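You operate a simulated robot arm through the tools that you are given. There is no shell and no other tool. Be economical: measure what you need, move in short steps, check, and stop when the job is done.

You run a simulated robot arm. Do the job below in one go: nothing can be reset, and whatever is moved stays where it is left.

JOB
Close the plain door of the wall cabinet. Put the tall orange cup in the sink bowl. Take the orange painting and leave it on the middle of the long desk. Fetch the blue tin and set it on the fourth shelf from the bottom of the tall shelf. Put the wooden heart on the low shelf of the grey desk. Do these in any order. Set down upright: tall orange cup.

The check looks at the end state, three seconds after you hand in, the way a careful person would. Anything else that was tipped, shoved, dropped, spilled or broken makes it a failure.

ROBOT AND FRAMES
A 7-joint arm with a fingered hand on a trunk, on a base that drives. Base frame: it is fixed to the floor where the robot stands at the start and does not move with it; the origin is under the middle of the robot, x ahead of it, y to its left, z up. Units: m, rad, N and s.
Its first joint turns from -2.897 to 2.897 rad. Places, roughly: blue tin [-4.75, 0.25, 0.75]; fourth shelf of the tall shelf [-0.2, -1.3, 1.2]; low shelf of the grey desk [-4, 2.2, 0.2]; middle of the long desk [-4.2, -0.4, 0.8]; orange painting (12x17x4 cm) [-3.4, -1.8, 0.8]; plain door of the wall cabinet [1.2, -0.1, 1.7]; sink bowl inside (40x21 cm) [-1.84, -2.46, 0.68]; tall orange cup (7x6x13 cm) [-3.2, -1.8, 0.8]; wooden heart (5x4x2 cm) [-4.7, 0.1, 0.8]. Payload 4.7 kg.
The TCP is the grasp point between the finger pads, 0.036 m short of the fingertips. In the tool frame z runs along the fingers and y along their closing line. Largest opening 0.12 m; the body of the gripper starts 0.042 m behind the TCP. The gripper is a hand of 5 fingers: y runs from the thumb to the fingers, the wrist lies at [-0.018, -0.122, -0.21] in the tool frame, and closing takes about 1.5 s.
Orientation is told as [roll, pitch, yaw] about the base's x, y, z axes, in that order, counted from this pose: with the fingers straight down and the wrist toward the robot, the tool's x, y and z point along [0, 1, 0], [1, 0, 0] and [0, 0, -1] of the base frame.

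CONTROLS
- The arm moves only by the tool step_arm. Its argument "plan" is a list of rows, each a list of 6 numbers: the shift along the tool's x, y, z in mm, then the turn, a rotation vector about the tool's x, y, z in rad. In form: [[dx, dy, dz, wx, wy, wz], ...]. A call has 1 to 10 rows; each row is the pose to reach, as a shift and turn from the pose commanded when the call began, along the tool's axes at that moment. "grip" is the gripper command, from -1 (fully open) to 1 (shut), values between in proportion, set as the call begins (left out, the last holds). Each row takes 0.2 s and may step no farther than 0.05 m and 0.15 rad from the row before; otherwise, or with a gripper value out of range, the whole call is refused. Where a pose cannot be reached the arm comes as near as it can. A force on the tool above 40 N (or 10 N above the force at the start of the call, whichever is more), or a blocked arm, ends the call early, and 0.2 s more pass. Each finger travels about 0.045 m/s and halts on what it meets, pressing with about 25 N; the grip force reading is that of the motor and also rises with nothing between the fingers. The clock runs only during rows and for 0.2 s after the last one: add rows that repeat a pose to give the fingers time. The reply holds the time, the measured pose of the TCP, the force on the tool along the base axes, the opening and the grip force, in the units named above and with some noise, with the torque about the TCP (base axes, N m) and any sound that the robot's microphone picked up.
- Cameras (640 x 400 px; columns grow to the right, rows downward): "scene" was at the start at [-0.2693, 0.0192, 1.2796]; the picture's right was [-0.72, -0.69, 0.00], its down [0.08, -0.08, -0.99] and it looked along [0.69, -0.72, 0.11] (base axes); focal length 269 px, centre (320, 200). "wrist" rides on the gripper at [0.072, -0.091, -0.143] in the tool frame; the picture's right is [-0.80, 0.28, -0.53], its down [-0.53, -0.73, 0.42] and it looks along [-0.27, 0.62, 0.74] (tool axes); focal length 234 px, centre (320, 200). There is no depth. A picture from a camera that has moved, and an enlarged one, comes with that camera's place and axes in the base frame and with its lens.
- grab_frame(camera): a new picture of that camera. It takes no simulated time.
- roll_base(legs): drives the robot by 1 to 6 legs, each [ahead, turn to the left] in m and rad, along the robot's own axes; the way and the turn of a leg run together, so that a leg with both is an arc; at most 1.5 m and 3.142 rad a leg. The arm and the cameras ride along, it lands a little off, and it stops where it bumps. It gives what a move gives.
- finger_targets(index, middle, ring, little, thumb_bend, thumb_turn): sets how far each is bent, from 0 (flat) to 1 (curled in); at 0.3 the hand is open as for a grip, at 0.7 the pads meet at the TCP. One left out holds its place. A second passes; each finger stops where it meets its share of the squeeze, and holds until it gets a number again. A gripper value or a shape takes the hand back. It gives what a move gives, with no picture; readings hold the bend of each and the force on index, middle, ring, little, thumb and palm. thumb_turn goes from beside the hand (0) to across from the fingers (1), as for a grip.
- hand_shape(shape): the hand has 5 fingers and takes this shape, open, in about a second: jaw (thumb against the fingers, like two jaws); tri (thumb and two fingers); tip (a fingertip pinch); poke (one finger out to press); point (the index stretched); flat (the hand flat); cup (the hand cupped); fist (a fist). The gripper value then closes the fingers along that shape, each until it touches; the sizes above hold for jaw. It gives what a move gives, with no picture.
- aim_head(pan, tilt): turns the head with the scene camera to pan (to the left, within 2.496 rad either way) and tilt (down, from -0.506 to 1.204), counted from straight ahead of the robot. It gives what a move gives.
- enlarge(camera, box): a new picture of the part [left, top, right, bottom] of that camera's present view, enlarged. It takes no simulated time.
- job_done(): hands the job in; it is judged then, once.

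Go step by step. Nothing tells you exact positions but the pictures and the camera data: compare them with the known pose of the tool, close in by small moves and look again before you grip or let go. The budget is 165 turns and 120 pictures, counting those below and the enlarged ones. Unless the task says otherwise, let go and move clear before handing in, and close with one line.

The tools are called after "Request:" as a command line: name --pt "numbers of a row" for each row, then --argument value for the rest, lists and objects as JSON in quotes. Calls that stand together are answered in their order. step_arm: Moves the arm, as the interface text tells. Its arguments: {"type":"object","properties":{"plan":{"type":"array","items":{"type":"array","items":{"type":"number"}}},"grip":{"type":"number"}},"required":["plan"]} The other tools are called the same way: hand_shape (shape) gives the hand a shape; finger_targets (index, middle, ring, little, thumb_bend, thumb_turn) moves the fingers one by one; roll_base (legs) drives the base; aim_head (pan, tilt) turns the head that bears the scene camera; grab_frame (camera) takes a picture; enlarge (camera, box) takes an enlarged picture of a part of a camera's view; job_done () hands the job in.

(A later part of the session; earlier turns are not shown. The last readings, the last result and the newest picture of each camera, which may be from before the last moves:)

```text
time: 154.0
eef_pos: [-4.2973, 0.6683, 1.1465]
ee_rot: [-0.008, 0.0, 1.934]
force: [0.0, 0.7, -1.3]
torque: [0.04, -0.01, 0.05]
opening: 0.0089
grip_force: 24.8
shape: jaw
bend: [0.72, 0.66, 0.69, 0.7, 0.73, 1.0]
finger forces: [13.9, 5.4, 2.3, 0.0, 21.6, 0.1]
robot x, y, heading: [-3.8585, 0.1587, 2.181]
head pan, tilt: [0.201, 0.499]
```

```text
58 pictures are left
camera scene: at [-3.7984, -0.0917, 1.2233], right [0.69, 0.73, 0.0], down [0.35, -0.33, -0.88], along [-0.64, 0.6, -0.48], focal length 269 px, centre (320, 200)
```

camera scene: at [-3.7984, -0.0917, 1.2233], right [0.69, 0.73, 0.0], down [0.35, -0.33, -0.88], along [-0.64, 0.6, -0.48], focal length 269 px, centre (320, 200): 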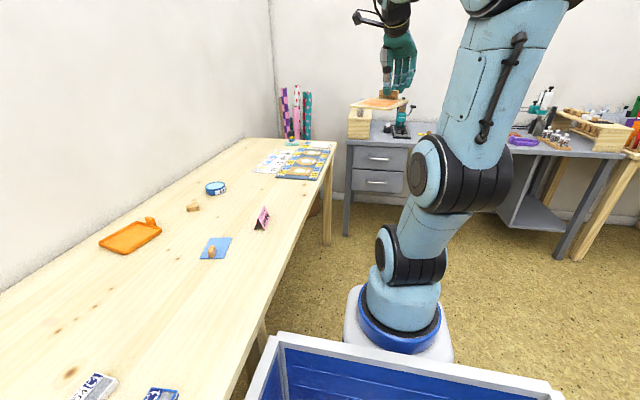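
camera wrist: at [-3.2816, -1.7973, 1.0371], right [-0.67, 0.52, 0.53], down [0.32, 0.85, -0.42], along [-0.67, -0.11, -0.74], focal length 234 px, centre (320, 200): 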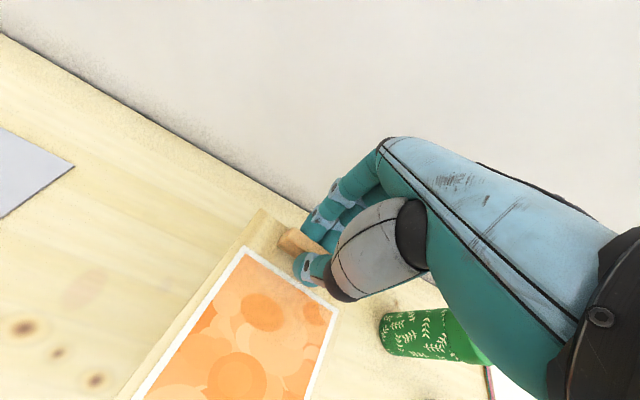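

I can see the blue tin and wooden heart ahead on the desk. Now I'll turn left to bring the painting over the desk middle.

Request:
roll_base --legs '[[0, 1.785]]'

Request:
aim_head --pan 0.2 --tilt 0.6

Request:
grab_frame --camera "scene"

Request:
grab_frame --camera "wrist"

```text
time: 155.7
eef_pos: [-4.3968, 0.5665, 1.1456]
ee_rot: [-0.006, 0.0, 2.145]
force: [0.6, -0.4, -1.2]
torque: [0.05, 0.04, -0.03]
opening: 0.009
grip_force: 25.1
shape: jaw
bend: [0.72, 0.66, 0.69, 0.7, 0.73, 1.0]
finger forces: [14.1, 5.2, 2.3, 0.0, 21.8, 0.1]
robot x, y, heading: [-3.8546, 0.1647, 2.395]
head pan, tilt: [0.201, 0.499]
stopped in leg 1: the robot was blocked; the commanded pose is now the measured one
```

```text
time: 156.3
eef_pos: [-4.397, 0.5659, 1.1461]
ee_rot: [-0.007, 0.0, 2.148]
force: [-0.3, -0.4, -0.4]
torque: [0.01, 0.04, 0.01]
opening: 0.009
grip_force: 24.8
shape: jaw
bend: [0.72, 0.66, 0.69, 0.7, 0.73, 1.0]
finger forces: [14.2, 5.3, 2.3, 0.0, 21.7, 0.0]
robot x, y, heading: [-3.8576, 0.1637, 2.393]
head pan, tilt: [0.201, 0.6]
```

```text
57 pictures are left
camera scene: at [-3.7439, -0.0715, 1.2143], right [0.52, 0.85, 0.0], down [0.48, -0.29, -0.83], along [-0.7, 0.43, -0.56], focal length 269 px, centre (320, 200)
```

scene: 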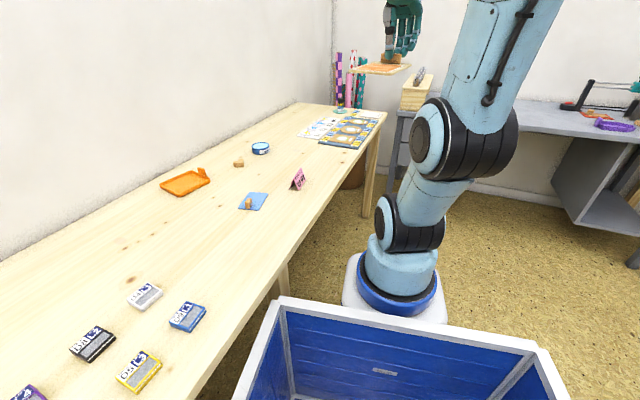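

```text
56 pictures are left
camera wrist: at [-4.4087, 0.45, 1.2901], right [0.52, 0.67, 0.53], down [0.85, -0.32, -0.42], along [-0.11, 0.67, -0.74], focal length 234 px, centre (320, 200)
```

wrist: 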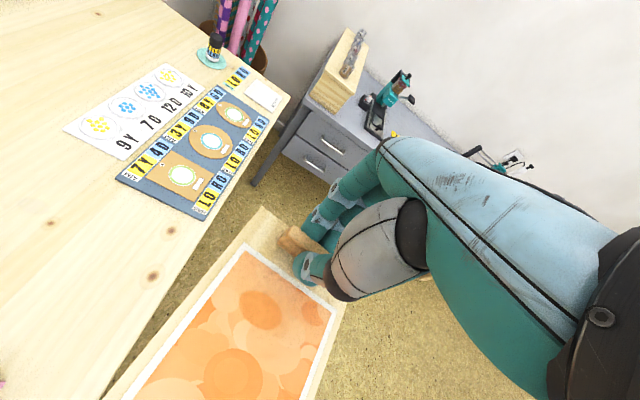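

The front corner met the desk. I'll do a three-point move: reverse away, angle out slightly, come forward again.

Request:
roll_base --legs '[[-0.7, 0], [0, -0.36], [0.7, 0]]'

```text
time: 164.7
eef_pos: [-4.0097, 0.8681, 1.1467]
ee_rot: [-0.007, 0.0, 1.785]
force: [0.0, -0.3, -1.1]
torque: [0.07, 0.01, 0.02]
opening: 0.0087
grip_force: 25.0
shape: jaw
bend: [0.72, 0.66, 0.69, 0.7, 0.73, 1.0]
finger forces: [14.0, 5.2, 2.3, 0.0, 21.4, 0.1]
robot x, y, heading: [-3.6463, 0.3054, 2.032]
head pan, tilt: [0.201, 0.6]
```

Now clear of the desk. Turning left to face it.

Request:
roll_base --legs '[[0, 1.93]]'

Request:
grab_frame --camera "wrist"

Request:
grab_frame --camera "scene"

```text
time: 169.8
eef_pos: [-4.0339, -0.2497, 1.1467]
ee_rot: [-0.008, 0.0, -2.537]
force: [0.5, -0.8, -1.0]
torque: [0.0, 0.03, 0.03]
opening: 0.0086
grip_force: 25.3
shape: jaw
bend: [0.72, 0.67, 0.7, 0.7, 0.73, 1.0]
finger forces: [13.7, 5.1, 2.3, 0.0, 21.1, 0.0]
robot x, y, heading: [-3.6475, 0.3013, -2.295]
head pan, tilt: [0.201, 0.6]
```

```text
55 pictures are left
camera wrist: at [-3.9173, -0.2583, 1.2901], right [-0.69, 0.5, 0.53], down [0.3, 0.86, -0.42], along [-0.66, -0.13, -0.74], focal length 234 px, centre (320, 200)
```

wrist: 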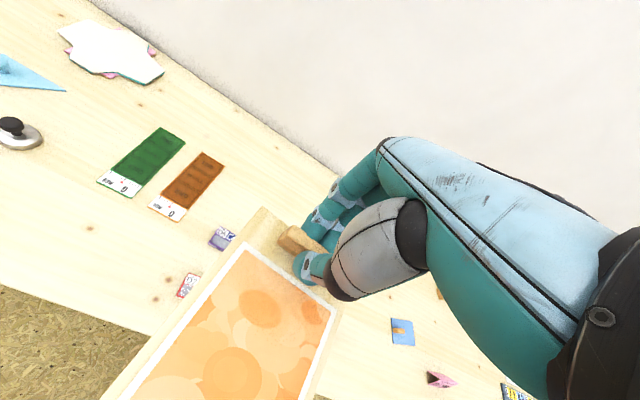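

```text
54 pictures are left
camera scene: at [-3.4123, 0.4214, 1.2142], right [-0.87, 0.5, 0.0], down [0.28, 0.49, -0.83], along [-0.41, -0.72, -0.57], focal length 269 px, centre (320, 200)
```

scene: 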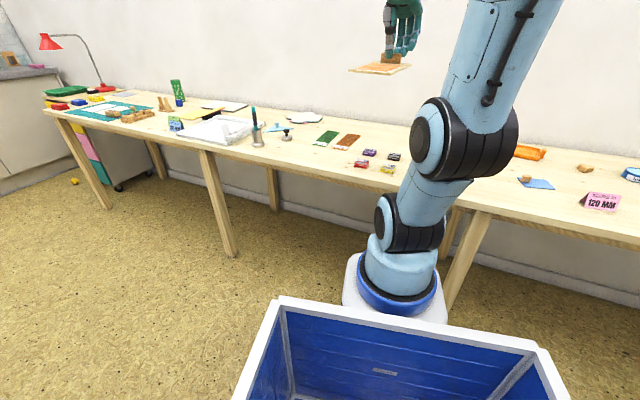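

Target for the handle is (-4.317,-0.424). I'll roll 0.1 m nearer, then extend the arm over the spot.

Request:
roll_base --legs '[[0.1, 0]]'

```text
time: 170.9
eef_pos: [-4.0987, -0.324, 1.1468]
ee_rot: [-0.009, 0.0, -2.538]
force: [0.0, 0.4, -0.8]
torque: [-0.01, 0.04, 0.01]
opening: 0.0091
grip_force: 25.5
shape: jaw
bend: [0.72, 0.67, 0.7, 0.7, 0.73, 1.0]
finger forces: [13.7, 4.9, 2.2, 0.1, 21.0, 0.0]
robot x, y, heading: [-3.7124, 0.2252, -2.294]
head pan, tilt: [0.201, 0.6]
```

Extending over the spot and lowering partway.

Request:
step_arm --pt "-8 45 5 0 0 0" --pt "-16 90 20 0 0 0" --pt "-24 135 35 0 0 0" --pt "-32 180 55 0 0 0" --pt "-40 220 80 0 0 0" --pt "-42 236 120 0 0 0" --pt "-42 236 165 0 0 0" --pt "-42 236 210 0 0 0" --pt "-42 236 250 0 0 0"

Request:
grab_frame --camera "wrist"

Request:
grab_frame --camera "scene"

```text
time: 172.9
eef_pos: [-4.32, -0.4224, 0.8996]
ee_rot: [-0.006, -0.002, -2.538]
force: [0.2, -0.5, -0.2]
torque: [-0.04, 0.07, 0.0]
opening: 0.0088
grip_force: 25.2
shape: jaw
bend: [0.72, 0.67, 0.7, 0.7, 0.73, 1.0]
finger forces: [14.4, 4.9, 2.3, 0.0, 21.6, 0.0]
out of reach, approached as far as the arm can: row 3, 4, 5, 6, 7
robot x, y, heading: [-3.7124, 0.2259, -2.294]
head pan, tilt: [0.201, 0.6]
```

```text
53 pictures are left
camera wrist: at [-4.2037, -0.4307, 1.0417], right [-0.68, 0.5, 0.53], down [0.3, 0.86, -0.42], along [-0.67, -0.13, -0.74], focal length 234 px, centre (320, 200)
```

wrist: 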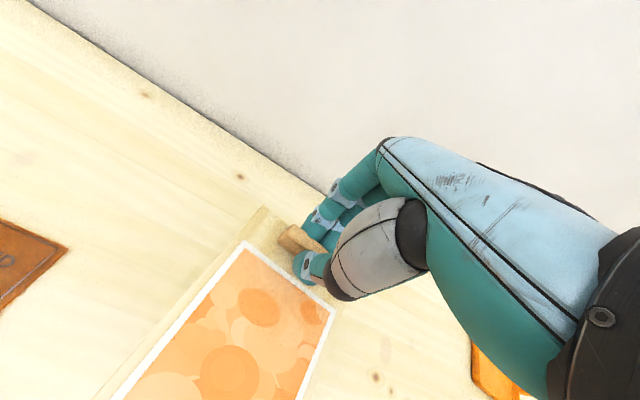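

```text
52 pictures are left
camera scene: at [-3.4766, 0.348, 1.2142], right [-0.87, 0.5, 0.0], down [0.28, 0.49, -0.83], along [-0.41, -0.72, -0.56], focal length 269 px, centre (320, 200)
```

scene: 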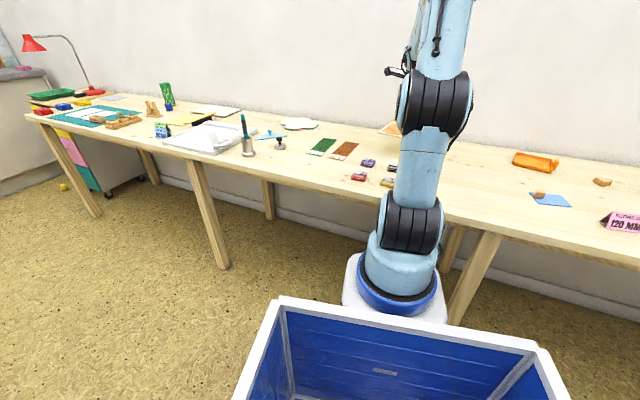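

The spot is clear. Lowering to the desk surface.

Request:
step_arm --pt "0 0 30 0 0 0" --pt "0 0 60 0 0 0" --pt "0 0 78 0 0 0" --pt "0 0 85 0 0 0" --pt "0 0 90 0 0 0" --pt "0 0 93 0 0 0"

Request:
grab_frame --camera "wrist"

```text
time: 174.3
eef_pos: [-4.3176, -0.4201, 0.8052]
ee_rot: [-0.007, 0.0, -2.539]
force: [-0.4, 0.8, 1.9]
torque: [0.02, -0.02, -0.01]
opening: 0.009
grip_force: 24.7
shape: jaw
bend: [0.72, 0.67, 0.7, 0.7, 0.73, 1.0]
finger forces: [14.4, 4.9, 2.4, 0.0, 22.2, 0.1]
robot x, y, heading: [-3.7136, 0.2245, -2.297]
head pan, tilt: [0.201, 0.6]
```

```text
51 pictures are left
camera wrist: at [-4.201, -0.43, 0.9475], right [-0.68, 0.5, 0.53], down [0.3, 0.86, -0.42], along [-0.67, -0.13, -0.74], focal length 234 px, centre (320, 200)
```

wrist: 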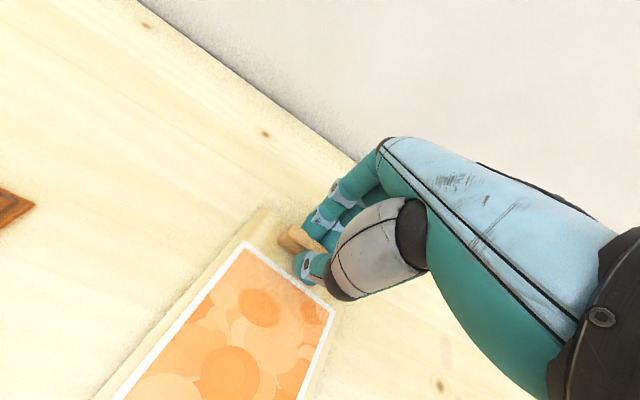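

Contact is just beginning; releasing to the same partial opening as before and rising.

Request:
step_arm --pt "0 0 1 0 0 0" --pt "0 0 1 0 0 0" --pt "0 0 1 0 0 0" --pt "0 0 1 0 0 0" --pt "0 0 1 0 0 0" --pt "0 0 1 0 0 0" --grip -0.3

Request:
step_arm --pt "0 0 -20 0 0 0" --pt "0 0 -50 0 0 0" --pt "0 0 -90 0 0 0" --pt "0 0 -130 0 0 0" --pt "0 -40 -160 0 0 0" --pt "0 -80 -185 0 0 0" --pt "0 -120 -210 0 0 0"

Request:
grab_frame --camera "wrist"

```text
time: 175.8
eef_pos: [-4.3173, -0.4207, 0.8027]
ee_rot: [-0.008, -0.001, -2.539]
force: [0.1, -0.6, 0.2]
torque: [-0.01, 0.01, 0.01]
opening: 0.0779
grip_force: 0.1
shape: jaw
bend: [0.28, 0.39, 0.36, 0.36, 0.63, 1.0]
finger forces: [0.1, 0.1, 0.2, 0.0, 0.0, 0.0]
robot x, y, heading: [-3.717, 0.2292, -2.293]
head pan, tilt: [0.201, 0.6]
```

```text
time: 177.3
eef_pos: [-4.2207, -0.3555, 1.0106]
ee_rot: [-0.007, 0.003, -2.539]
force: [-0.7, 0.1, -1.2]
torque: [0.0, -0.04, 0.0]
opening: 0.078
grip_force: 0.0
shape: jaw
bend: [0.28, 0.39, 0.36, 0.36, 0.63, 1.0]
finger forces: [0.0, 0.0, 0.1, 0.0, 0.0, 0.1]
robot x, y, heading: [-3.7152, 0.2276, -2.291]
head pan, tilt: [0.201, 0.6]
```

```text
50 pictures are left
camera wrist: at [-4.1047, -0.3648, 1.1549], right [-0.69, 0.5, 0.53], down [0.3, 0.86, -0.42], along [-0.66, -0.13, -0.74], focal length 234 px, centre (320, 200)
```

wrist: 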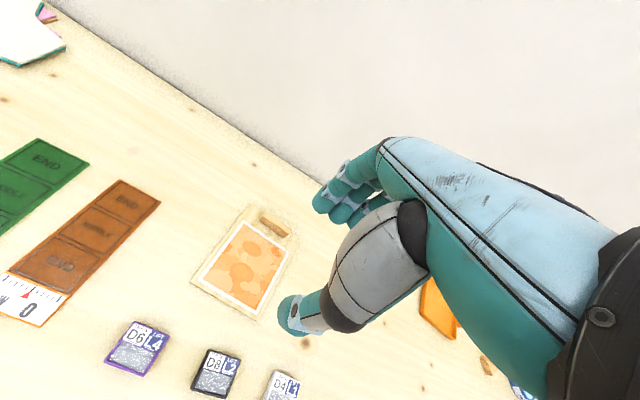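

The painting lies near the middle of the desk. Next the heart: retract, and move further along the desk.

Request:
step_arm --pt "0 -35 -25 0 0 0" --pt "0 -70 -50 0 0 0" --pt "0 -105 -75 0 0 0" --grip -1

Request:
roll_base --legs '[[0, -1.86], [0.7, 0], [0, 1.8]]'

Request:
grab_frame --camera "wrist"

Request:
grab_frame --camera "scene"

```text
time: 178.2
eef_pos: [-4.1352, -0.3018, 1.0892]
ee_rot: [-0.009, 0.003, -2.538]
force: [-0.5, -0.6, -0.5]
torque: [0.0, 0.02, -0.04]
opening: 0.12
grip_force: 0.1
shape: jaw
bend: [0.3, 0.3, 0.3, 0.3, 0.3, 0.98]
finger forces: [0.0, 0.0, 0.1, 0.0, 0.0, 0.0]
robot x, y, heading: [-3.71, 0.2259, -2.288]
head pan, tilt: [0.201, 0.6]
```

```text
time: 190.7
eef_pos: [-4.5462, 0.2938, 1.0897]
ee_rot: [-0.008, 0.0, -2.567]
force: [0.0, 0.8, 0.0]
torque: [0.0, 0.03, 0.02]
opening: 0.1198
grip_force: 0.1
shape: jaw
bend: [0.3, 0.3, 0.3, 0.3, 0.3, 0.98]
finger forces: [0.0, 0.0, 0.1, 0.1, 0.0, 0.0]
robot x, y, heading: [-4.1066, 0.81, -2.319]
head pan, tilt: [0.201, 0.6]
```

```text
49 pictures are left
camera wrist: at [-4.4291, 0.2809, 1.233], right [-0.67, 0.52, 0.53], down [0.32, 0.85, -0.42], along [-0.67, -0.11, -0.74], focal length 234 px, centre (320, 200)
```

wrist: 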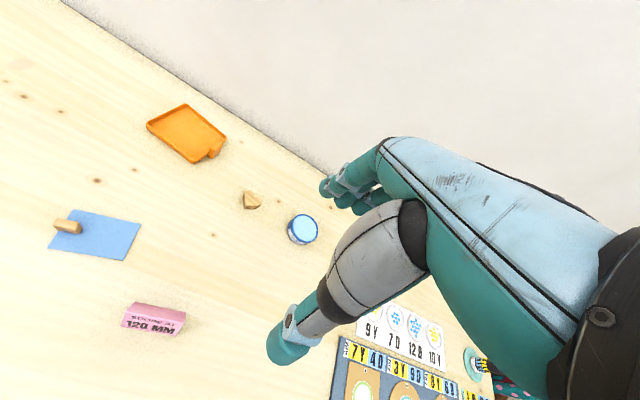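

```text
48 pictures are left
camera scene: at [-3.8688, 0.9218, 1.2142], right [-0.85, 0.52, 0.0], down [0.3, 0.48, -0.83], along [-0.43, -0.7, -0.56], focal length 269 px, centre (320, 200)
```

scene: 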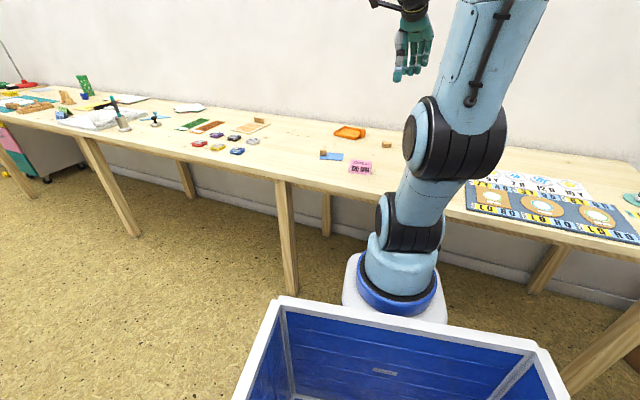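

Heart near (250,200) and tin near (302,229) in the wrist view. Zooming in.

Request:
enlarge --camera "wrist" --box '[220, 170, 340, 250]'

```text
5.00 times, centred on (280, 210) of wrist
camera zoom: at [-4.4291, 0.2809, 1.233], right [-0.67, 0.52, 0.53], down [0.32, 0.85, -0.42], along [-0.67, -0.11, -0.74], focal length 1171 px, centre (520, 150)
```

zoom: 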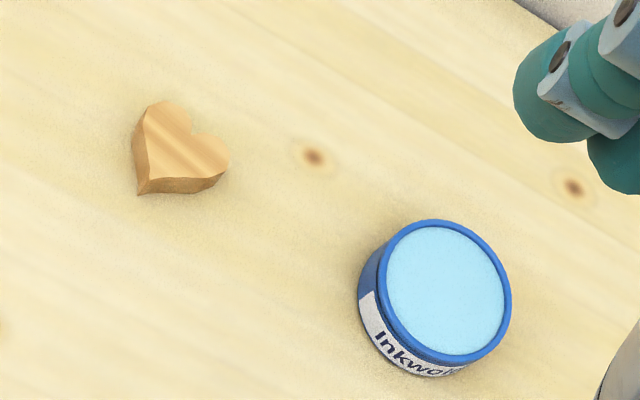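

The heart lies flat at about (-4.676,0.143), tip toward the robot. I'll go above it with yaw -2.74 so thumb meets the tip and fingers meet the lobes.

Request:
step_arm --pt "11 38 25 0 0 0.035" --pt "22 76 50 0 0 0.07" --pt "33 115 75 0 0 0.105" --pt "45 153 100 0 0 0.14" --pt "56 191 125 0 0 0.173" --pt "56 191 165 0 0 0.173" --grip -0.6

Request:
grab_frame --camera "wrist"

```text
time: 192.1
eef_pos: [-4.6744, 0.1466, 0.9204]
ee_rot: [-0.005, -0.003, -2.742]
force: [0.2, 0.7, 0.7]
torque: [-0.03, -0.01, -0.03]
opening: 0.0961
grip_force: 0.0
shape: jaw
bend: [0.26, 0.34, 0.32, 0.33, 0.52, 0.99]
finger forces: [0.0, 0.1, 0.1, 0.1, 0.0, 0.0]
robot x, y, heading: [-4.1066, 0.8091, -2.326]
head pan, tilt: [0.201, 0.6]
```

```text
46 pictures are left
camera wrist: at [-4.5622, 0.1153, 1.0646], right [-0.57, 0.63, 0.53], down [0.46, 0.78, -0.42], along [-0.68, 0.01, -0.73], focal length 234 px, centre (320, 200)
```

wrist: 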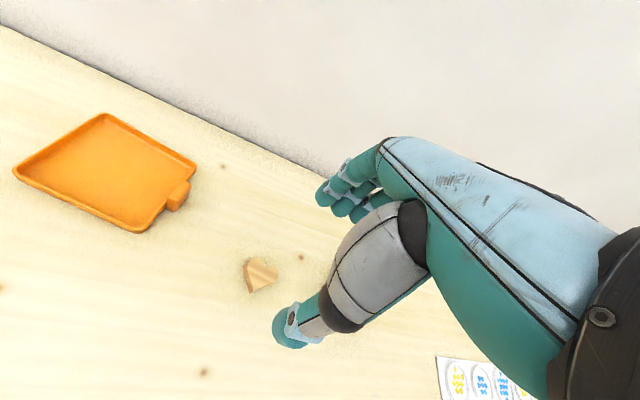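

Aligned. Descending to the heart.

Request:
step_arm --pt "2 5 40 0 0 0" --pt "2 5 80 0 0 0" --pt "2 5 110 0 0 0"

Request:
grab_frame --camera "wrist"

```text
time: 192.9
eef_pos: [-4.6813, 0.1419, 0.8099]
ee_rot: [-0.006, 0.0, -2.74]
force: [0.0, 0.0, 0.0]
torque: [0.02, 0.0, -0.01]
opening: 0.0962
grip_force: 0.1
shape: jaw
bend: [0.26, 0.34, 0.32, 0.33, 0.52, 0.99]
finger forces: [0.0, 0.0, 0.0, 0.0, 0.0, 0.1]
robot x, y, heading: [-4.1077, 0.8084, -2.323]
head pan, tilt: [0.201, 0.6]
```

```text
45 pictures are left
camera wrist: at [-4.5679, 0.1109, 0.9525], right [-0.57, 0.63, 0.53], down [0.46, 0.78, -0.42], along [-0.68, 0.01, -0.73], focal length 234 px, centre (320, 200)
```

wrist: 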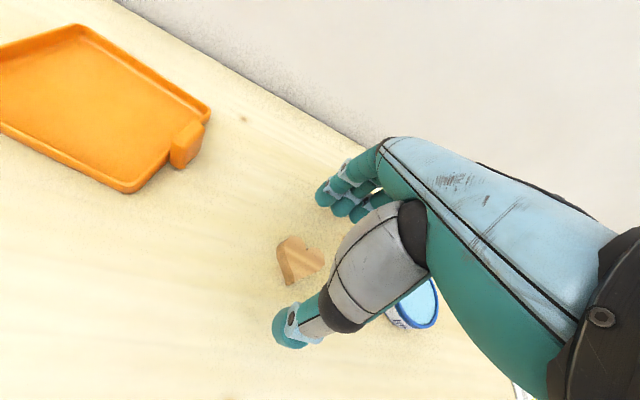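

Last 21 mm, then close gently.

Request:
step_arm --pt "0 0 10 0 0 0" --pt "0 0 17 0 0 0" --pt "0 0 22 0 0 0"

Request:
step_arm --pt "0 0 0 0 0 0" --pt "0 0 0 0 0 0" --pt "0 0 0 0 0 0" --pt "0 0 0 0 0 0" --pt "0 0 0 0 0 0" --pt "0 0 0 0 0 0" --pt "0 0 0 0 0 0" --pt "0 0 0 0 0 0" --grip 1

Request:
step_arm --pt "0 0 -20 0 0 0" --pt "0 0 -50 0 0 0" --pt "0 0 -90 0 0 0" --pt "0 0 -130 0 0 0"

Request:
grab_frame --camera "wrist"

```text
time: 193.7
eef_pos: [-4.6801, 0.141, 0.7897]
ee_rot: [-0.008, 0.001, -2.742]
force: [-0.7, 0.0, 0.6]
torque: [-0.02, -0.03, -0.02]
opening: 0.0962
grip_force: 0.0
shape: jaw
bend: [0.26, 0.34, 0.32, 0.33, 0.52, 0.99]
finger forces: [0.0, 0.0, 0.1, 0.1, 0.0, 0.0]
robot x, y, heading: [-4.1086, 0.8097, -2.323]
head pan, tilt: [0.201, 0.6]
```

```text
time: 195.5
eef_pos: [-4.6803, 0.1398, 0.79]
ee_rot: [-0.006, -0.001, -2.739]
force: [-0.3, 0.2, 1.0]
torque: [0.04, 0.02, 0.01]
opening: 0.0323
grip_force: 25.0
shape: jaw
bend: [0.74, 0.54, 0.59, 0.56, 0.76, 1.0]
finger forces: [10.3, 8.4, 0.0, 0.1, 16.7, 0.1]
robot x, y, heading: [-4.1076, 0.8097, -2.321]
head pan, tilt: [0.201, 0.6]
```

```text
time: 196.5
eef_pos: [-4.6767, 0.1379, 0.9217]
ee_rot: [-0.007, 0.004, -2.739]
force: [-0.4, 0.6, -1.8]
torque: [-0.02, 0.0, -0.03]
opening: 0.0322
grip_force: 24.7
shape: jaw
bend: [0.74, 0.54, 0.6, 0.56, 0.76, 1.0]
finger forces: [10.2, 8.2, 0.1, 0.0, 16.5, 0.0]
robot x, y, heading: [-4.1077, 0.8122, -2.321]
head pan, tilt: [0.201, 0.6]
```

```text
44 pictures are left
camera wrist: at [-4.5647, 0.1061, 1.065], right [-0.57, 0.63, 0.53], down [0.47, 0.78, -0.42], along [-0.68, 0.01, -0.74], focal length 234 px, centre (320, 200)
```

wrist: 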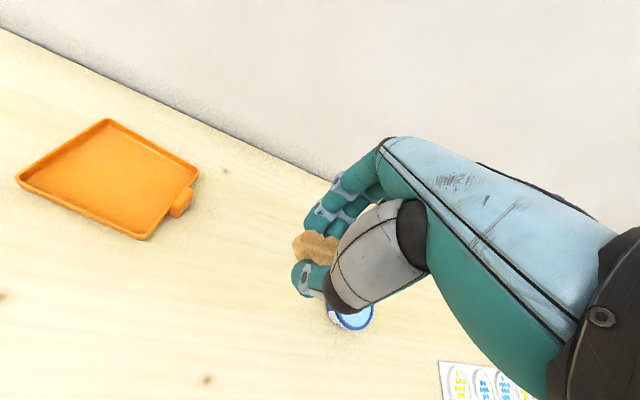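

The heart is held. I'll raise, retract, and turn toward the grey desk.

Request:
step_arm --pt "0 -20 -40 0 0 0" --pt "0 -60 -70 0 0 0" --pt "0 -100 -100 0 0 0" --pt "0 -140 -130 0 0 0" --pt "0 -180 -150 0 0 0"

Request:
roll_base --legs '[[0, -1.85]]'

Request:
aim_head --pan -0.5 --tilt 0.6

Request:
grab_frame --camera "scene"

```text
time: 197.7
eef_pos: [-4.5129, 0.2096, 1.068]
ee_rot: [-0.009, 0.0, -2.741]
force: [0.1, -1.0, -1.3]
torque: [0.01, -0.03, 0.01]
opening: 0.0325
grip_force: 25.6
shape: jaw
bend: [0.74, 0.54, 0.6, 0.56, 0.76, 1.0]
finger forces: [10.1, 8.3, 0.1, 0.1, 16.4, 0.0]
robot x, y, heading: [-4.103, 0.8083, -2.324]
head pan, tilt: [0.201, 0.6]
```

```text
time: 202.5
eef_pos: [-4.5942, 1.3431, 1.0707]
ee_rot: [-0.007, 0.0, 1.738]
force: [-0.4, -0.9, -0.1]
torque: [0.02, -0.01, 0.03]
opening: 0.0322
grip_force: 24.9
shape: jaw
bend: [0.74, 0.54, 0.6, 0.56, 0.76, 1.0]
finger forces: [10.1, 8.2, 0.1, 0.1, 15.9, 0.0]
robot x, y, heading: [-4.1054, 0.8104, 2.153]
head pan, tilt: [0.201, 0.6]
```

```text
time: 203.5
eef_pos: [-4.5936, 1.3431, 1.0693]
ee_rot: [-0.007, 0.001, 1.737]
force: [0.1, 0.3, 0.9]
torque: [0.0, -0.02, 0.04]
opening: 0.0319
grip_force: 25.5
shape: jaw
bend: [0.74, 0.54, 0.6, 0.56, 0.76, 1.0]
finger forces: [10.2, 8.1, 0.1, 0.0, 16.0, 0.0]
robot x, y, heading: [-4.1028, 0.8064, 2.157]
head pan, tilt: [-0.499, 0.6]
```

```text
43 pictures are left
camera scene: at [-3.9985, 0.5792, 1.2142], right [1.0, 0.09, 0.0], down [0.05, -0.56, -0.83], along [-0.07, 0.82, -0.56], focal length 269 px, centre (320, 200)
```

scene: 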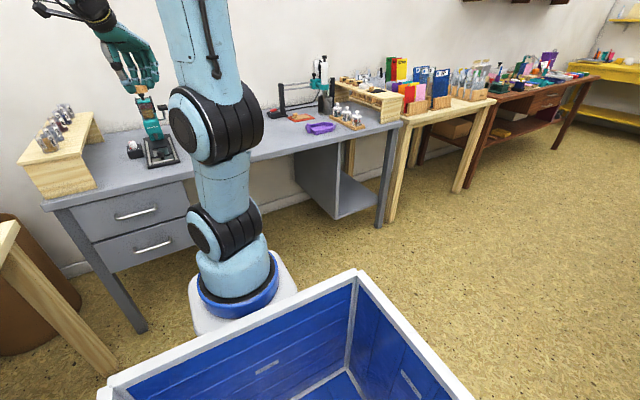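

The low shelf is at the right part of the grey desk. Zooming on it.

Request:
enlarge --camera "scene" --box '[260, 90, 420, 240]'

```text
2.67 times, centred on (340, 165) of scene
camera zoom: at [-3.9985, 0.5792, 1.2142], right [1.0, 0.09, 0.0], down [0.05, -0.56, -0.83], along [-0.07, 0.82, -0.56], focal length 718 px, centre (267, 293)
```

zoom: 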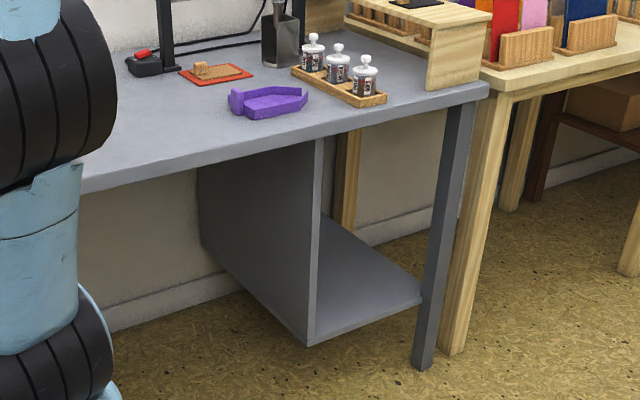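

The shelf's front edge is at about n=-3.85 (recessed 10 cm under the desk edge), between the side panel and right leg. I'll turn to go along the grey desk and look at the floor ahead.

Request:
roll_base --legs '[[0, -1.54]]'

Request:
aim_head --pan 0.0 --tilt 0.5

Request:
grab_frame --camera "scene"

```text
time: 207.6
eef_pos: [-3.6074, 1.3312, 1.0697]
ee_rot: [-0.008, 0.001, 0.237]
force: [0.7, -0.2, -0.1]
torque: [-0.02, 0.02, -0.02]
opening: 0.0318
grip_force: 24.6
shape: jaw
bend: [0.74, 0.54, 0.6, 0.56, 0.77, 1.0]
finger forces: [10.2, 7.9, 0.0, 0.2, 15.7, 0.1]
robot x, y, heading: [-4.1048, 0.8069, 0.656]
head pan, tilt: [-0.499, 0.6]
```

```text
time: 208.5
eef_pos: [-3.6079, 1.3318, 1.0704]
ee_rot: [-0.007, 0.0, 0.234]
force: [1.4, 0.7, -0.5]
torque: [-0.02, -0.04, 0.0]
opening: 0.0319
grip_force: 25.2
shape: jaw
bend: [0.74, 0.54, 0.6, 0.56, 0.77, 1.0]
finger forces: [10.1, 8.0, 0.1, 0.0, 15.8, 0.0]
robot x, y, heading: [-4.109, 0.8088, 0.653]
head pan, tilt: [0.0, 0.499]
```

```text
41 pictures are left
camera scene: at [-4.3444, 0.7285, 1.2233], right [0.61, -0.79, 0.0], down [-0.38, -0.29, -0.88], along [0.7, 0.53, -0.48], focal length 269 px, centre (320, 200)
```

scene: 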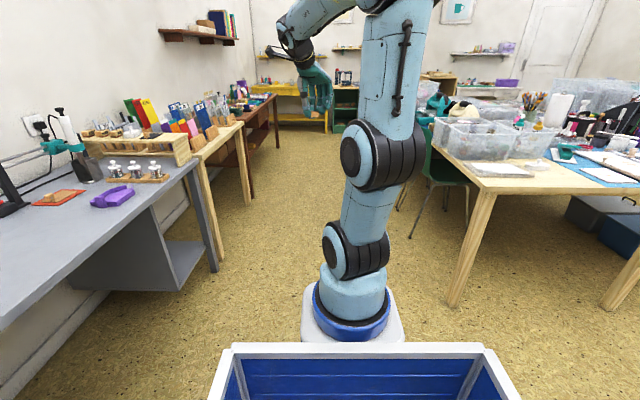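

The lane is free. I'll drive along the grey desk, staying slightly closer to it, then face it.

Request:
roll_base --legs '[[0, 0.2], [0.95, 0], [0, 1.33]]'

Request:
aim_head --pan 0.25 --tilt 0.7

Request:
grab_frame --camera "scene"

Request:
grab_frame --camera "wrist"

```text
time: 217.5
eef_pos: [-3.983, 2.0449, 1.0703]
ee_rot: [-0.008, 0.0, 1.763]
force: [1.2, -0.4, -0.9]
torque: [0.0, 0.02, -0.01]
opening: 0.0316
grip_force: 24.7
shape: jaw
bend: [0.74, 0.54, 0.6, 0.56, 0.77, 1.0]
finger forces: [10.0, 7.9, 0.0, 0.0, 15.7, 0.0]
robot x, y, heading: [-3.4806, 1.525, 2.181]
head pan, tilt: [0.0, 0.499]
```

```text
time: 218.2
eef_pos: [-3.9828, 2.0453, 1.0701]
ee_rot: [-0.007, 0.001, 1.763]
force: [-0.1, 0.5, 0.4]
torque: [-0.02, -0.01, 0.0]
opening: 0.0318
grip_force: 25.2
shape: jaw
bend: [0.74, 0.54, 0.6, 0.56, 0.77, 1.0]
finger forces: [10.0, 7.8, 0.1, 0.0, 15.6, 0.0]
robot x, y, heading: [-3.4833, 1.5234, 2.181]
head pan, tilt: [0.25, 0.7]
```

```text
40 pictures are left
camera scene: at [-3.4223, 1.2647, 1.2056], right [0.65, 0.76, 0.0], down [0.49, -0.42, -0.77], along [-0.58, 0.5, -0.64], focal length 269 px, centre (320, 200)
```

scene: 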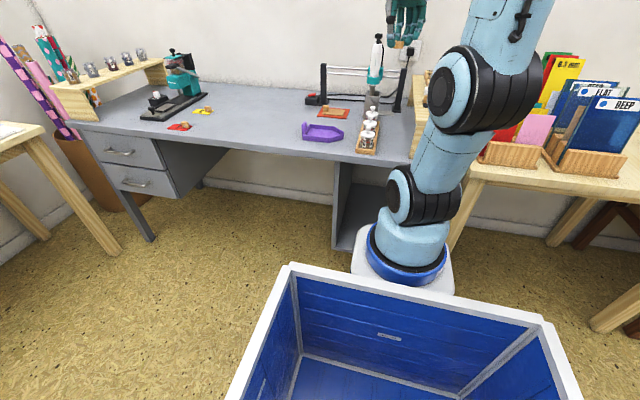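

```text
39 pictures are left
camera wrist: at [-4.0384, 1.942, 1.2135], right [0.73, 0.43, 0.53], down [0.66, -0.62, -0.42], along [0.15, 0.66, -0.74], focal length 234 px, centre (320, 200)
```

wrist: 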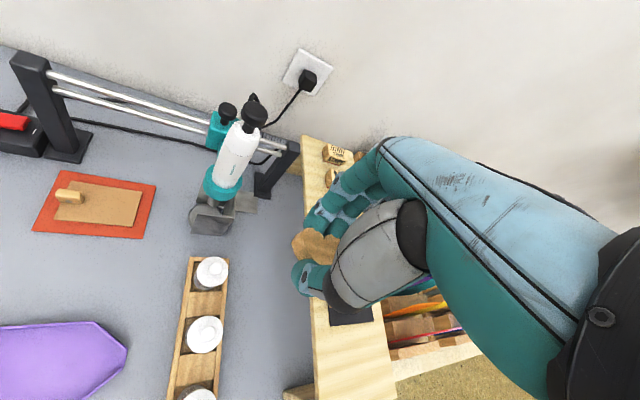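

To get the hand beneath the desk I'll retract it, back away a bit, lower it in front of the desk, then go in forward.

Request:
step_arm --pt "-19 -35 0 0 0 0" --pt "-38 -70 0 0 0 0" --pt "-57 -105 0 0 0 0" --pt "-76 -140 0 0 0 0" --pt "-95 -175 0 0 0 0"

Request:
roll_base --legs '[[-0.25, 0]]'

Request:
aim_head --pan 0.3 --tilt 0.6

Request:
grab_frame --camera "scene"

```text
time: 219.4
eef_pos: [-3.8551, 1.8913, 1.0686]
ee_rot: [-0.006, 0.001, 1.762]
force: [-0.3, -0.1, -0.1]
torque: [0.01, -0.03, -0.03]
opening: 0.0316
grip_force: 24.7
shape: jaw
bend: [0.74, 0.54, 0.6, 0.56, 0.77, 1.0]
finger forces: [10.1, 8.1, 0.0, 0.1, 15.7, 0.1]
robot x, y, heading: [-3.4835, 1.5189, 2.185]
head pan, tilt: [0.25, 0.7]
```

```text
time: 221.3
eef_pos: [-3.7068, 1.6768, 1.0677]
ee_rot: [-0.007, -0.002, 1.765]
force: [-0.7, -0.5, -0.6]
torque: [0.01, 0.02, -0.01]
opening: 0.0317
grip_force: 25.9
shape: jaw
bend: [0.74, 0.54, 0.6, 0.56, 0.77, 1.0]
finger forces: [10.1, 8.0, 0.0, 0.0, 15.7, 0.0]
robot x, y, heading: [-3.331, 1.3104, 2.184]
head pan, tilt: [0.25, 0.7]
```

```text
time: 222.0
eef_pos: [-3.7054, 1.6771, 1.0687]
ee_rot: [-0.008, -0.001, 1.765]
force: [-0.3, 0.5, -0.2]
torque: [-0.04, 0.05, 0.01]
opening: 0.0316
grip_force: 25.5
shape: jaw
bend: [0.74, 0.54, 0.6, 0.56, 0.77, 1.0]
finger forces: [10.0, 8.1, 0.1, 0.0, 15.7, 0.0]
robot x, y, heading: [-3.3317, 1.3121, 2.183]
head pan, tilt: [0.3, 0.6]
```

```text
38 pictures are left
camera scene: at [-3.2761, 1.0487, 1.2142], right [0.61, 0.79, 0.0], down [0.45, -0.35, -0.82], along [-0.65, 0.5, -0.57], focal length 269 px, centre (320, 200)
```

scene: 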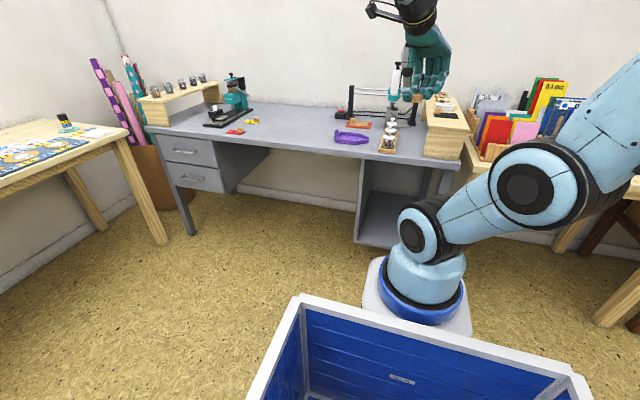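

Hand is in front of the desk edge with about 15 cm gap. Lowering step by step.

Request:
step_arm --pt "0 0 45 0 0 0" --pt "0 0 90 0 0 0" --pt "0 0 135 0 0 0" --pt "0 0 180 0 0 0" --pt "0 0 225 0 0 0" --pt "0 0 270 0 0 0" --pt "0 0 315 0 0 0" --pt "0 0 360 0 0 0" --pt "0 0 405 0 0 0"

Request:
grab_frame --camera "scene"

```text
time: 224.0
eef_pos: [-3.7055, 1.6765, 0.6608]
ee_rot: [-0.007, 0.0, 1.765]
force: [0.5, -0.5, -0.7]
torque: [0.01, 0.0, -0.05]
opening: 0.0315
grip_force: 24.9
shape: jaw
bend: [0.74, 0.54, 0.6, 0.56, 0.77, 1.0]
finger forces: [10.1, 8.0, 0.1, 0.0, 15.4, 0.0]
robot x, y, heading: [-3.329, 1.3111, 2.186]
head pan, tilt: [0.3, 0.6]
```

```text
37 pictures are left
camera scene: at [-3.2761, 1.0486, 1.2142], right [0.61, 0.79, 0.0], down [0.45, -0.35, -0.83], along [-0.65, 0.5, -0.56], focal length 269 px, centre (320, 200)
```

scene: 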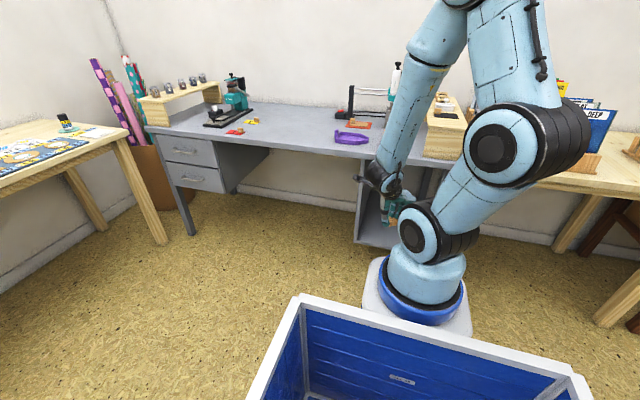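

Forearm comes down steeply; continuing lower, where the arm stretches out more.

Request:
step_arm --pt "0 0 45 0 0 0" --pt "0 0 90 0 0 0" --pt "0 0 135 0 0 0" --pt "0 0 180 0 0 0" --pt "0 0 225 0 0 0" --pt "0 0 270 0 0 0" --pt "0 0 310 0 0 0"

Request:
grab_frame --camera "scene"

Request:
grab_frame --camera "wrist"

```text
time: 225.6
eef_pos: [-3.6993, 1.6772, 0.3528]
ee_rot: [-0.008, 0.0, 1.767]
force: [0.1, -0.8, -0.8]
torque: [-0.02, 0.0, -0.02]
opening: 0.0316
grip_force: 24.9
shape: jaw
bend: [0.74, 0.54, 0.6, 0.56, 0.77, 1.0]
finger forces: [10.1, 8.1, 0.1, 0.0, 15.5, 0.0]
robot x, y, heading: [-3.3307, 1.3058, 2.183]
head pan, tilt: [0.3, 0.6]
```

```text
36 pictures are left
camera scene: at [-3.2763, 1.0486, 1.2142], right [0.61, 0.79, 0.0], down [0.45, -0.35, -0.82], along [-0.65, 0.5, -0.57], focal length 269 px, centre (320, 200)
```

scene: 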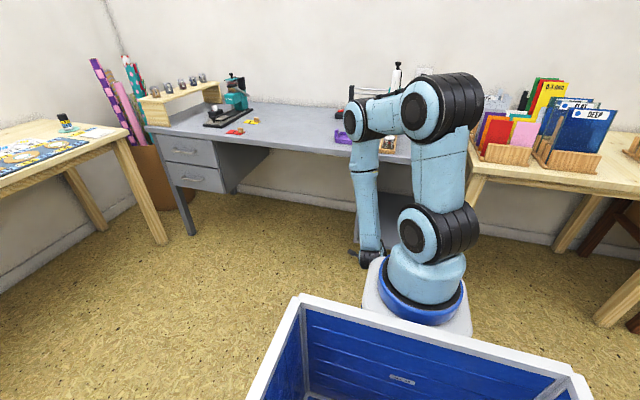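

```text
35 pictures are left
camera wrist: at [-3.7562, 1.5729, 0.4971], right [0.73, 0.43, 0.53], down [0.67, -0.62, -0.42], along [0.15, 0.66, -0.74], focal length 234 px, centre (320, 200)
```

wrist: 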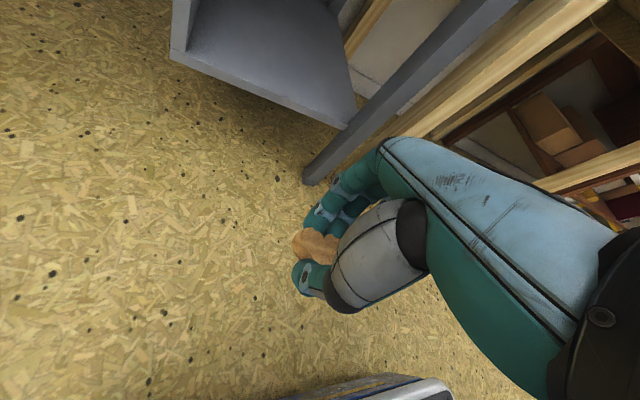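

The shelf top is at z≈0.22, front edge n≈-3.83, and the fingers-down pose should work with the arm stretched. I'll roll forward 0.16 m with the hand low, then extend under the desk.

Request:
roll_base --legs '[[0.16, 0]]'

Request:
step_arm --pt "16 36 0 0 0 0" --pt "33 73 0 0 0 0" --pt "49 110 0 0 0 0"

Request:
grab_frame --camera "scene"

Request:
grab_frame --camera "wrist"

```text
time: 227.0
eef_pos: [-3.7931, 1.8076, 0.3544]
ee_rot: [-0.008, -0.003, 1.765]
force: [-0.3, -0.7, 0.1]
torque: [0.02, 0.02, 0.02]
opening: 0.0317
grip_force: 25.1
shape: jaw
bend: [0.74, 0.54, 0.6, 0.56, 0.77, 1.0]
finger forces: [10.0, 8.0, 0.0, 0.0, 15.5, 0.1]
robot x, y, heading: [-3.4215, 1.4394, 2.184]
head pan, tilt: [0.3, 0.6]
```

```text
time: 227.8
eef_pos: [-3.8611, 1.9064, 0.3543]
ee_rot: [-0.007, 0.0, 1.764]
force: [0.8, 1.5, -0.9]
torque: [-0.01, 0.0, -0.02]
opening: 0.0316
grip_force: 24.8
shape: jaw
bend: [0.74, 0.54, 0.6, 0.56, 0.77, 1.0]
finger forces: [10.1, 7.9, 0.0, 0.0, 15.6, 0.0]
robot x, y, heading: [-3.4212, 1.4397, 2.181]
head pan, tilt: [0.3, 0.6]
```

```text
34 pictures are left
camera scene: at [-3.3678, 1.1779, 1.2142], right [0.61, 0.79, 0.0], down [0.45, -0.35, -0.82], along [-0.65, 0.51, -0.57], focal length 269 px, centre (320, 200)
```

scene: 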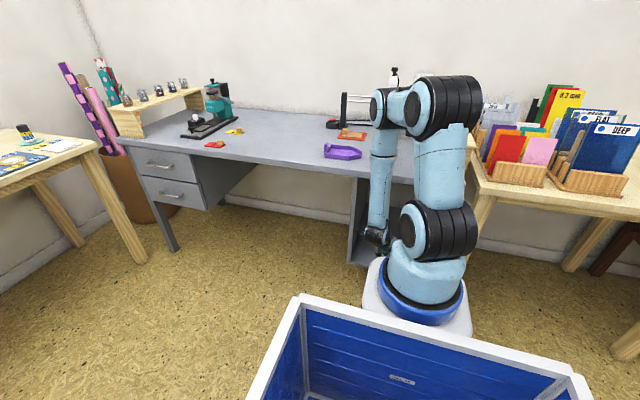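

```text
33 pictures are left
camera wrist: at [-3.9163, 1.8028, 0.4988], right [0.73, 0.43, 0.53], down [0.67, -0.62, -0.42], along [0.15, 0.66, -0.74], focal length 234 px, centre (320, 200)
```

wrist: 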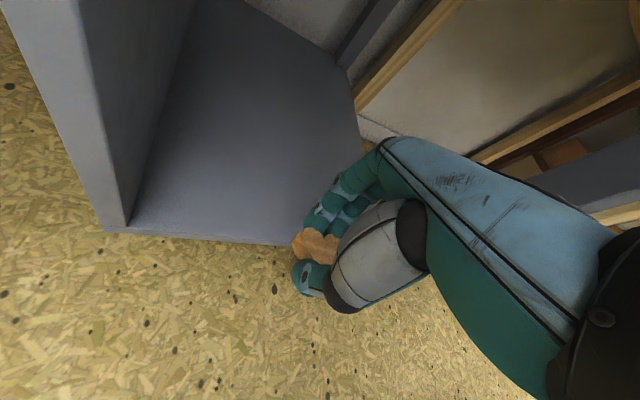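

The hand is at the shelf's front edge. I'll extend 13 cm further while tilting the fingers forward 0.4 rad so the forearm stays clear of the desk edge.

Request:
step_arm --pt "7 15 0 -0.1 0 0" --pt "18 40 0 -0.2 0 0" --pt "31 70 0 -0.3 0 0" --pt "44 98 0 -0.4 0 0" --pt "58 128 0 -0.4 0 0"

Request:
grab_frame --camera "scene"

Request:
grab_frame --camera "wrist"

```text
time: 229.2
eef_pos: [-3.9253, 1.9922, 0.3494]
ee_rot: [-0.034, -0.38, 1.798]
force: [-1.1, 0.0, -0.5]
torque: [0.0, -0.01, -0.04]
opening: 0.0316
grip_force: 25.1
shape: jaw
bend: [0.74, 0.54, 0.6, 0.56, 0.77, 1.0]
finger forces: [10.1, 8.0, 0.1, 0.1, 15.6, 0.0]
robot x, y, heading: [-3.4177, 1.4287, 2.209]
head pan, tilt: [0.3, 0.6]
stopped in row 5: the arm was blocked; the commanded pose is now the measured one
```

```text
32 pictures are left
camera scene: at [-3.3409, 1.153, 1.2133], right [0.59, 0.81, 0.01], down [0.45, -0.32, -0.84], along [-0.67, 0.5, -0.55], focal length 269 px, centre (320, 200)
```

scene: 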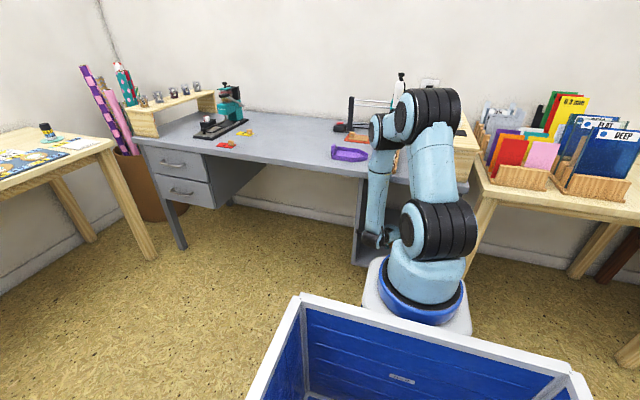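

```text
31 pictures are left
camera wrist: at [-3.971, 1.842, 0.4456], right [0.75, 0.23, 0.62], down [0.65, -0.39, -0.65], along [0.09, 0.89, -0.45], focal length 234 px, centre (320, 200)
```

wrist: 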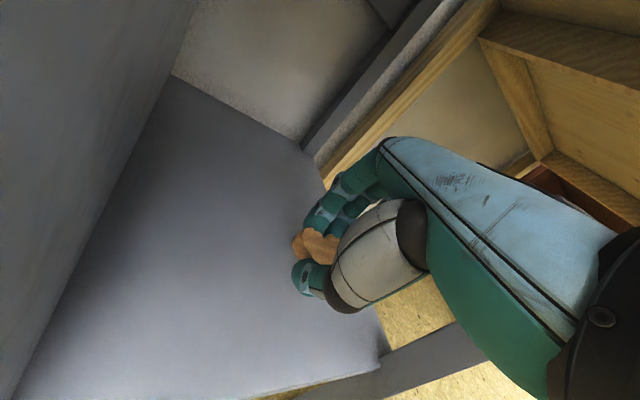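

The forearm touched the desk edge, but the heart is already over the shelf. I'll pitch the hand a bit more about the TCP to relieve contact and lower slightly.

Request:
step_arm --pt "0 0 0 -0.1 0 0" --pt "0 -4 8 -0.2 0 0" --pt "0 -8 20 -0.28 0 0"

Request:
grab_frame --camera "wrist"

Request:
enlarge --camera "scene" --box '[310, 60, 490, 290]'

```text
time: 230.0
eef_pos: [-3.9257, 1.995, 0.3159]
ee_rot: [-0.05, -0.651, 1.816]
force: [-0.1, -1.0, 0.2]
torque: [-0.03, 0.01, -0.01]
opening: 0.0317
grip_force: 25.1
shape: jaw
bend: [0.74, 0.54, 0.6, 0.56, 0.77, 1.0]
finger forces: [9.9, 8.1, 0.0, 0.0, 15.7, 0.1]
robot x, y, heading: [-3.4209, 1.4335, 2.206]
head pan, tilt: [0.3, 0.6]
```

```text
30 pictures are left
camera wrist: at [-3.9655, 1.8237, 0.3713], right [0.78, 0.07, 0.62], down [0.62, -0.2, -0.76], along [0.07, 0.98, -0.2], focal length 234 px, centre (320, 200)
```

wrist: 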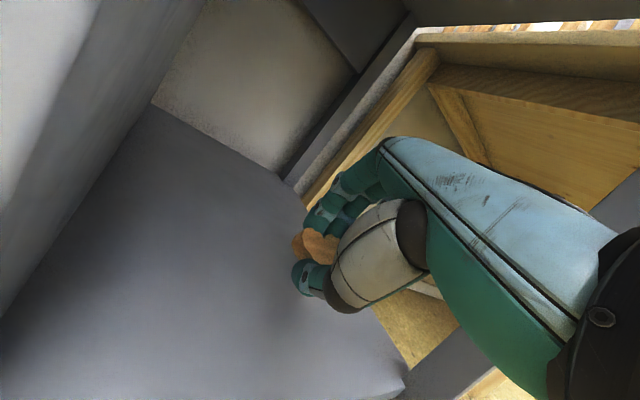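

```text
1.74 times, centred on (400, 175) of scene
camera zoom: at [-3.356, 1.1716, 1.2137], right [0.59, 0.8, 0.0], down [0.45, -0.33, -0.83], along [-0.66, 0.49, -0.56], focal length 468 px, centre (181, 244)
```

zoom: 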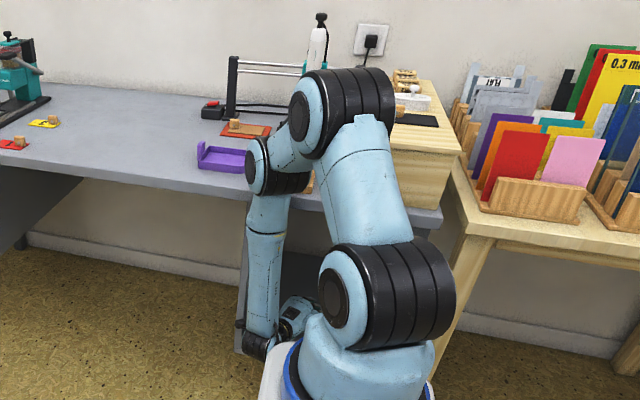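

Now lowering about 45 mm straight down onto the shelf.

Request:
step_arm --pt "0 -9 12 0 0 0" --pt "0 -18 24 0 0 0" --pt "0 -23 30 0 0 0" --pt "0 -27 36 0 0 0"

Request:
grab_frame --camera "wrist"

```text
time: 231.0
eef_pos: [-3.927, 2.0003, 0.2738]
ee_rot: [-0.044, -0.656, 1.807]
force: [0.0, 0.5, -0.8]
torque: [0.0, -0.02, 0.0]
opening: 0.0314
grip_force: 25.5
shape: jaw
bend: [0.74, 0.54, 0.6, 0.56, 0.77, 1.0]
finger forces: [10.1, 8.1, 0.1, 0.0, 15.6, 0.0]
robot x, y, heading: [-3.4209, 1.4354, 2.2]
head pan, tilt: [0.3, 0.6]
```

```text
28 pictures are left
camera wrist: at [-3.9667, 1.8275, 0.3287], right [0.79, 0.07, 0.61], down [0.61, -0.2, -0.77], along [0.07, 0.98, -0.2], focal length 234 px, centre (320, 200)
```

wrist: 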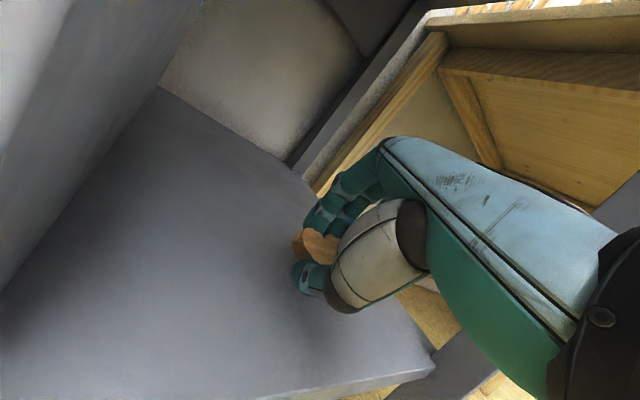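

No contact yet; lowering slowly to find the shelf.

Request:
step_arm --pt "0 -2 3 0 0 0" --pt "0 -4 5 0 0 0" --pt "0 -6 8 0 0 0" --pt "0 -8 10 0 0 0"

```text
time: 232.0
eef_pos: [-3.932, 1.9992, 0.2686]
ee_rot: [-0.025, -0.667, 1.798]
force: [0.6, -0.4, -0.9]
torque: [-0.01, 0.01, 0.0]
opening: 0.0315
grip_force: 24.8
shape: jaw
bend: [0.74, 0.54, 0.6, 0.56, 0.77, 1.0]
finger forces: [10.0, 8.1, 0.1, 0.0, 15.6, 0.1]
robot x, y, heading: [-3.4172, 1.436, 2.2]
head pan, tilt: [0.3, 0.6]
```

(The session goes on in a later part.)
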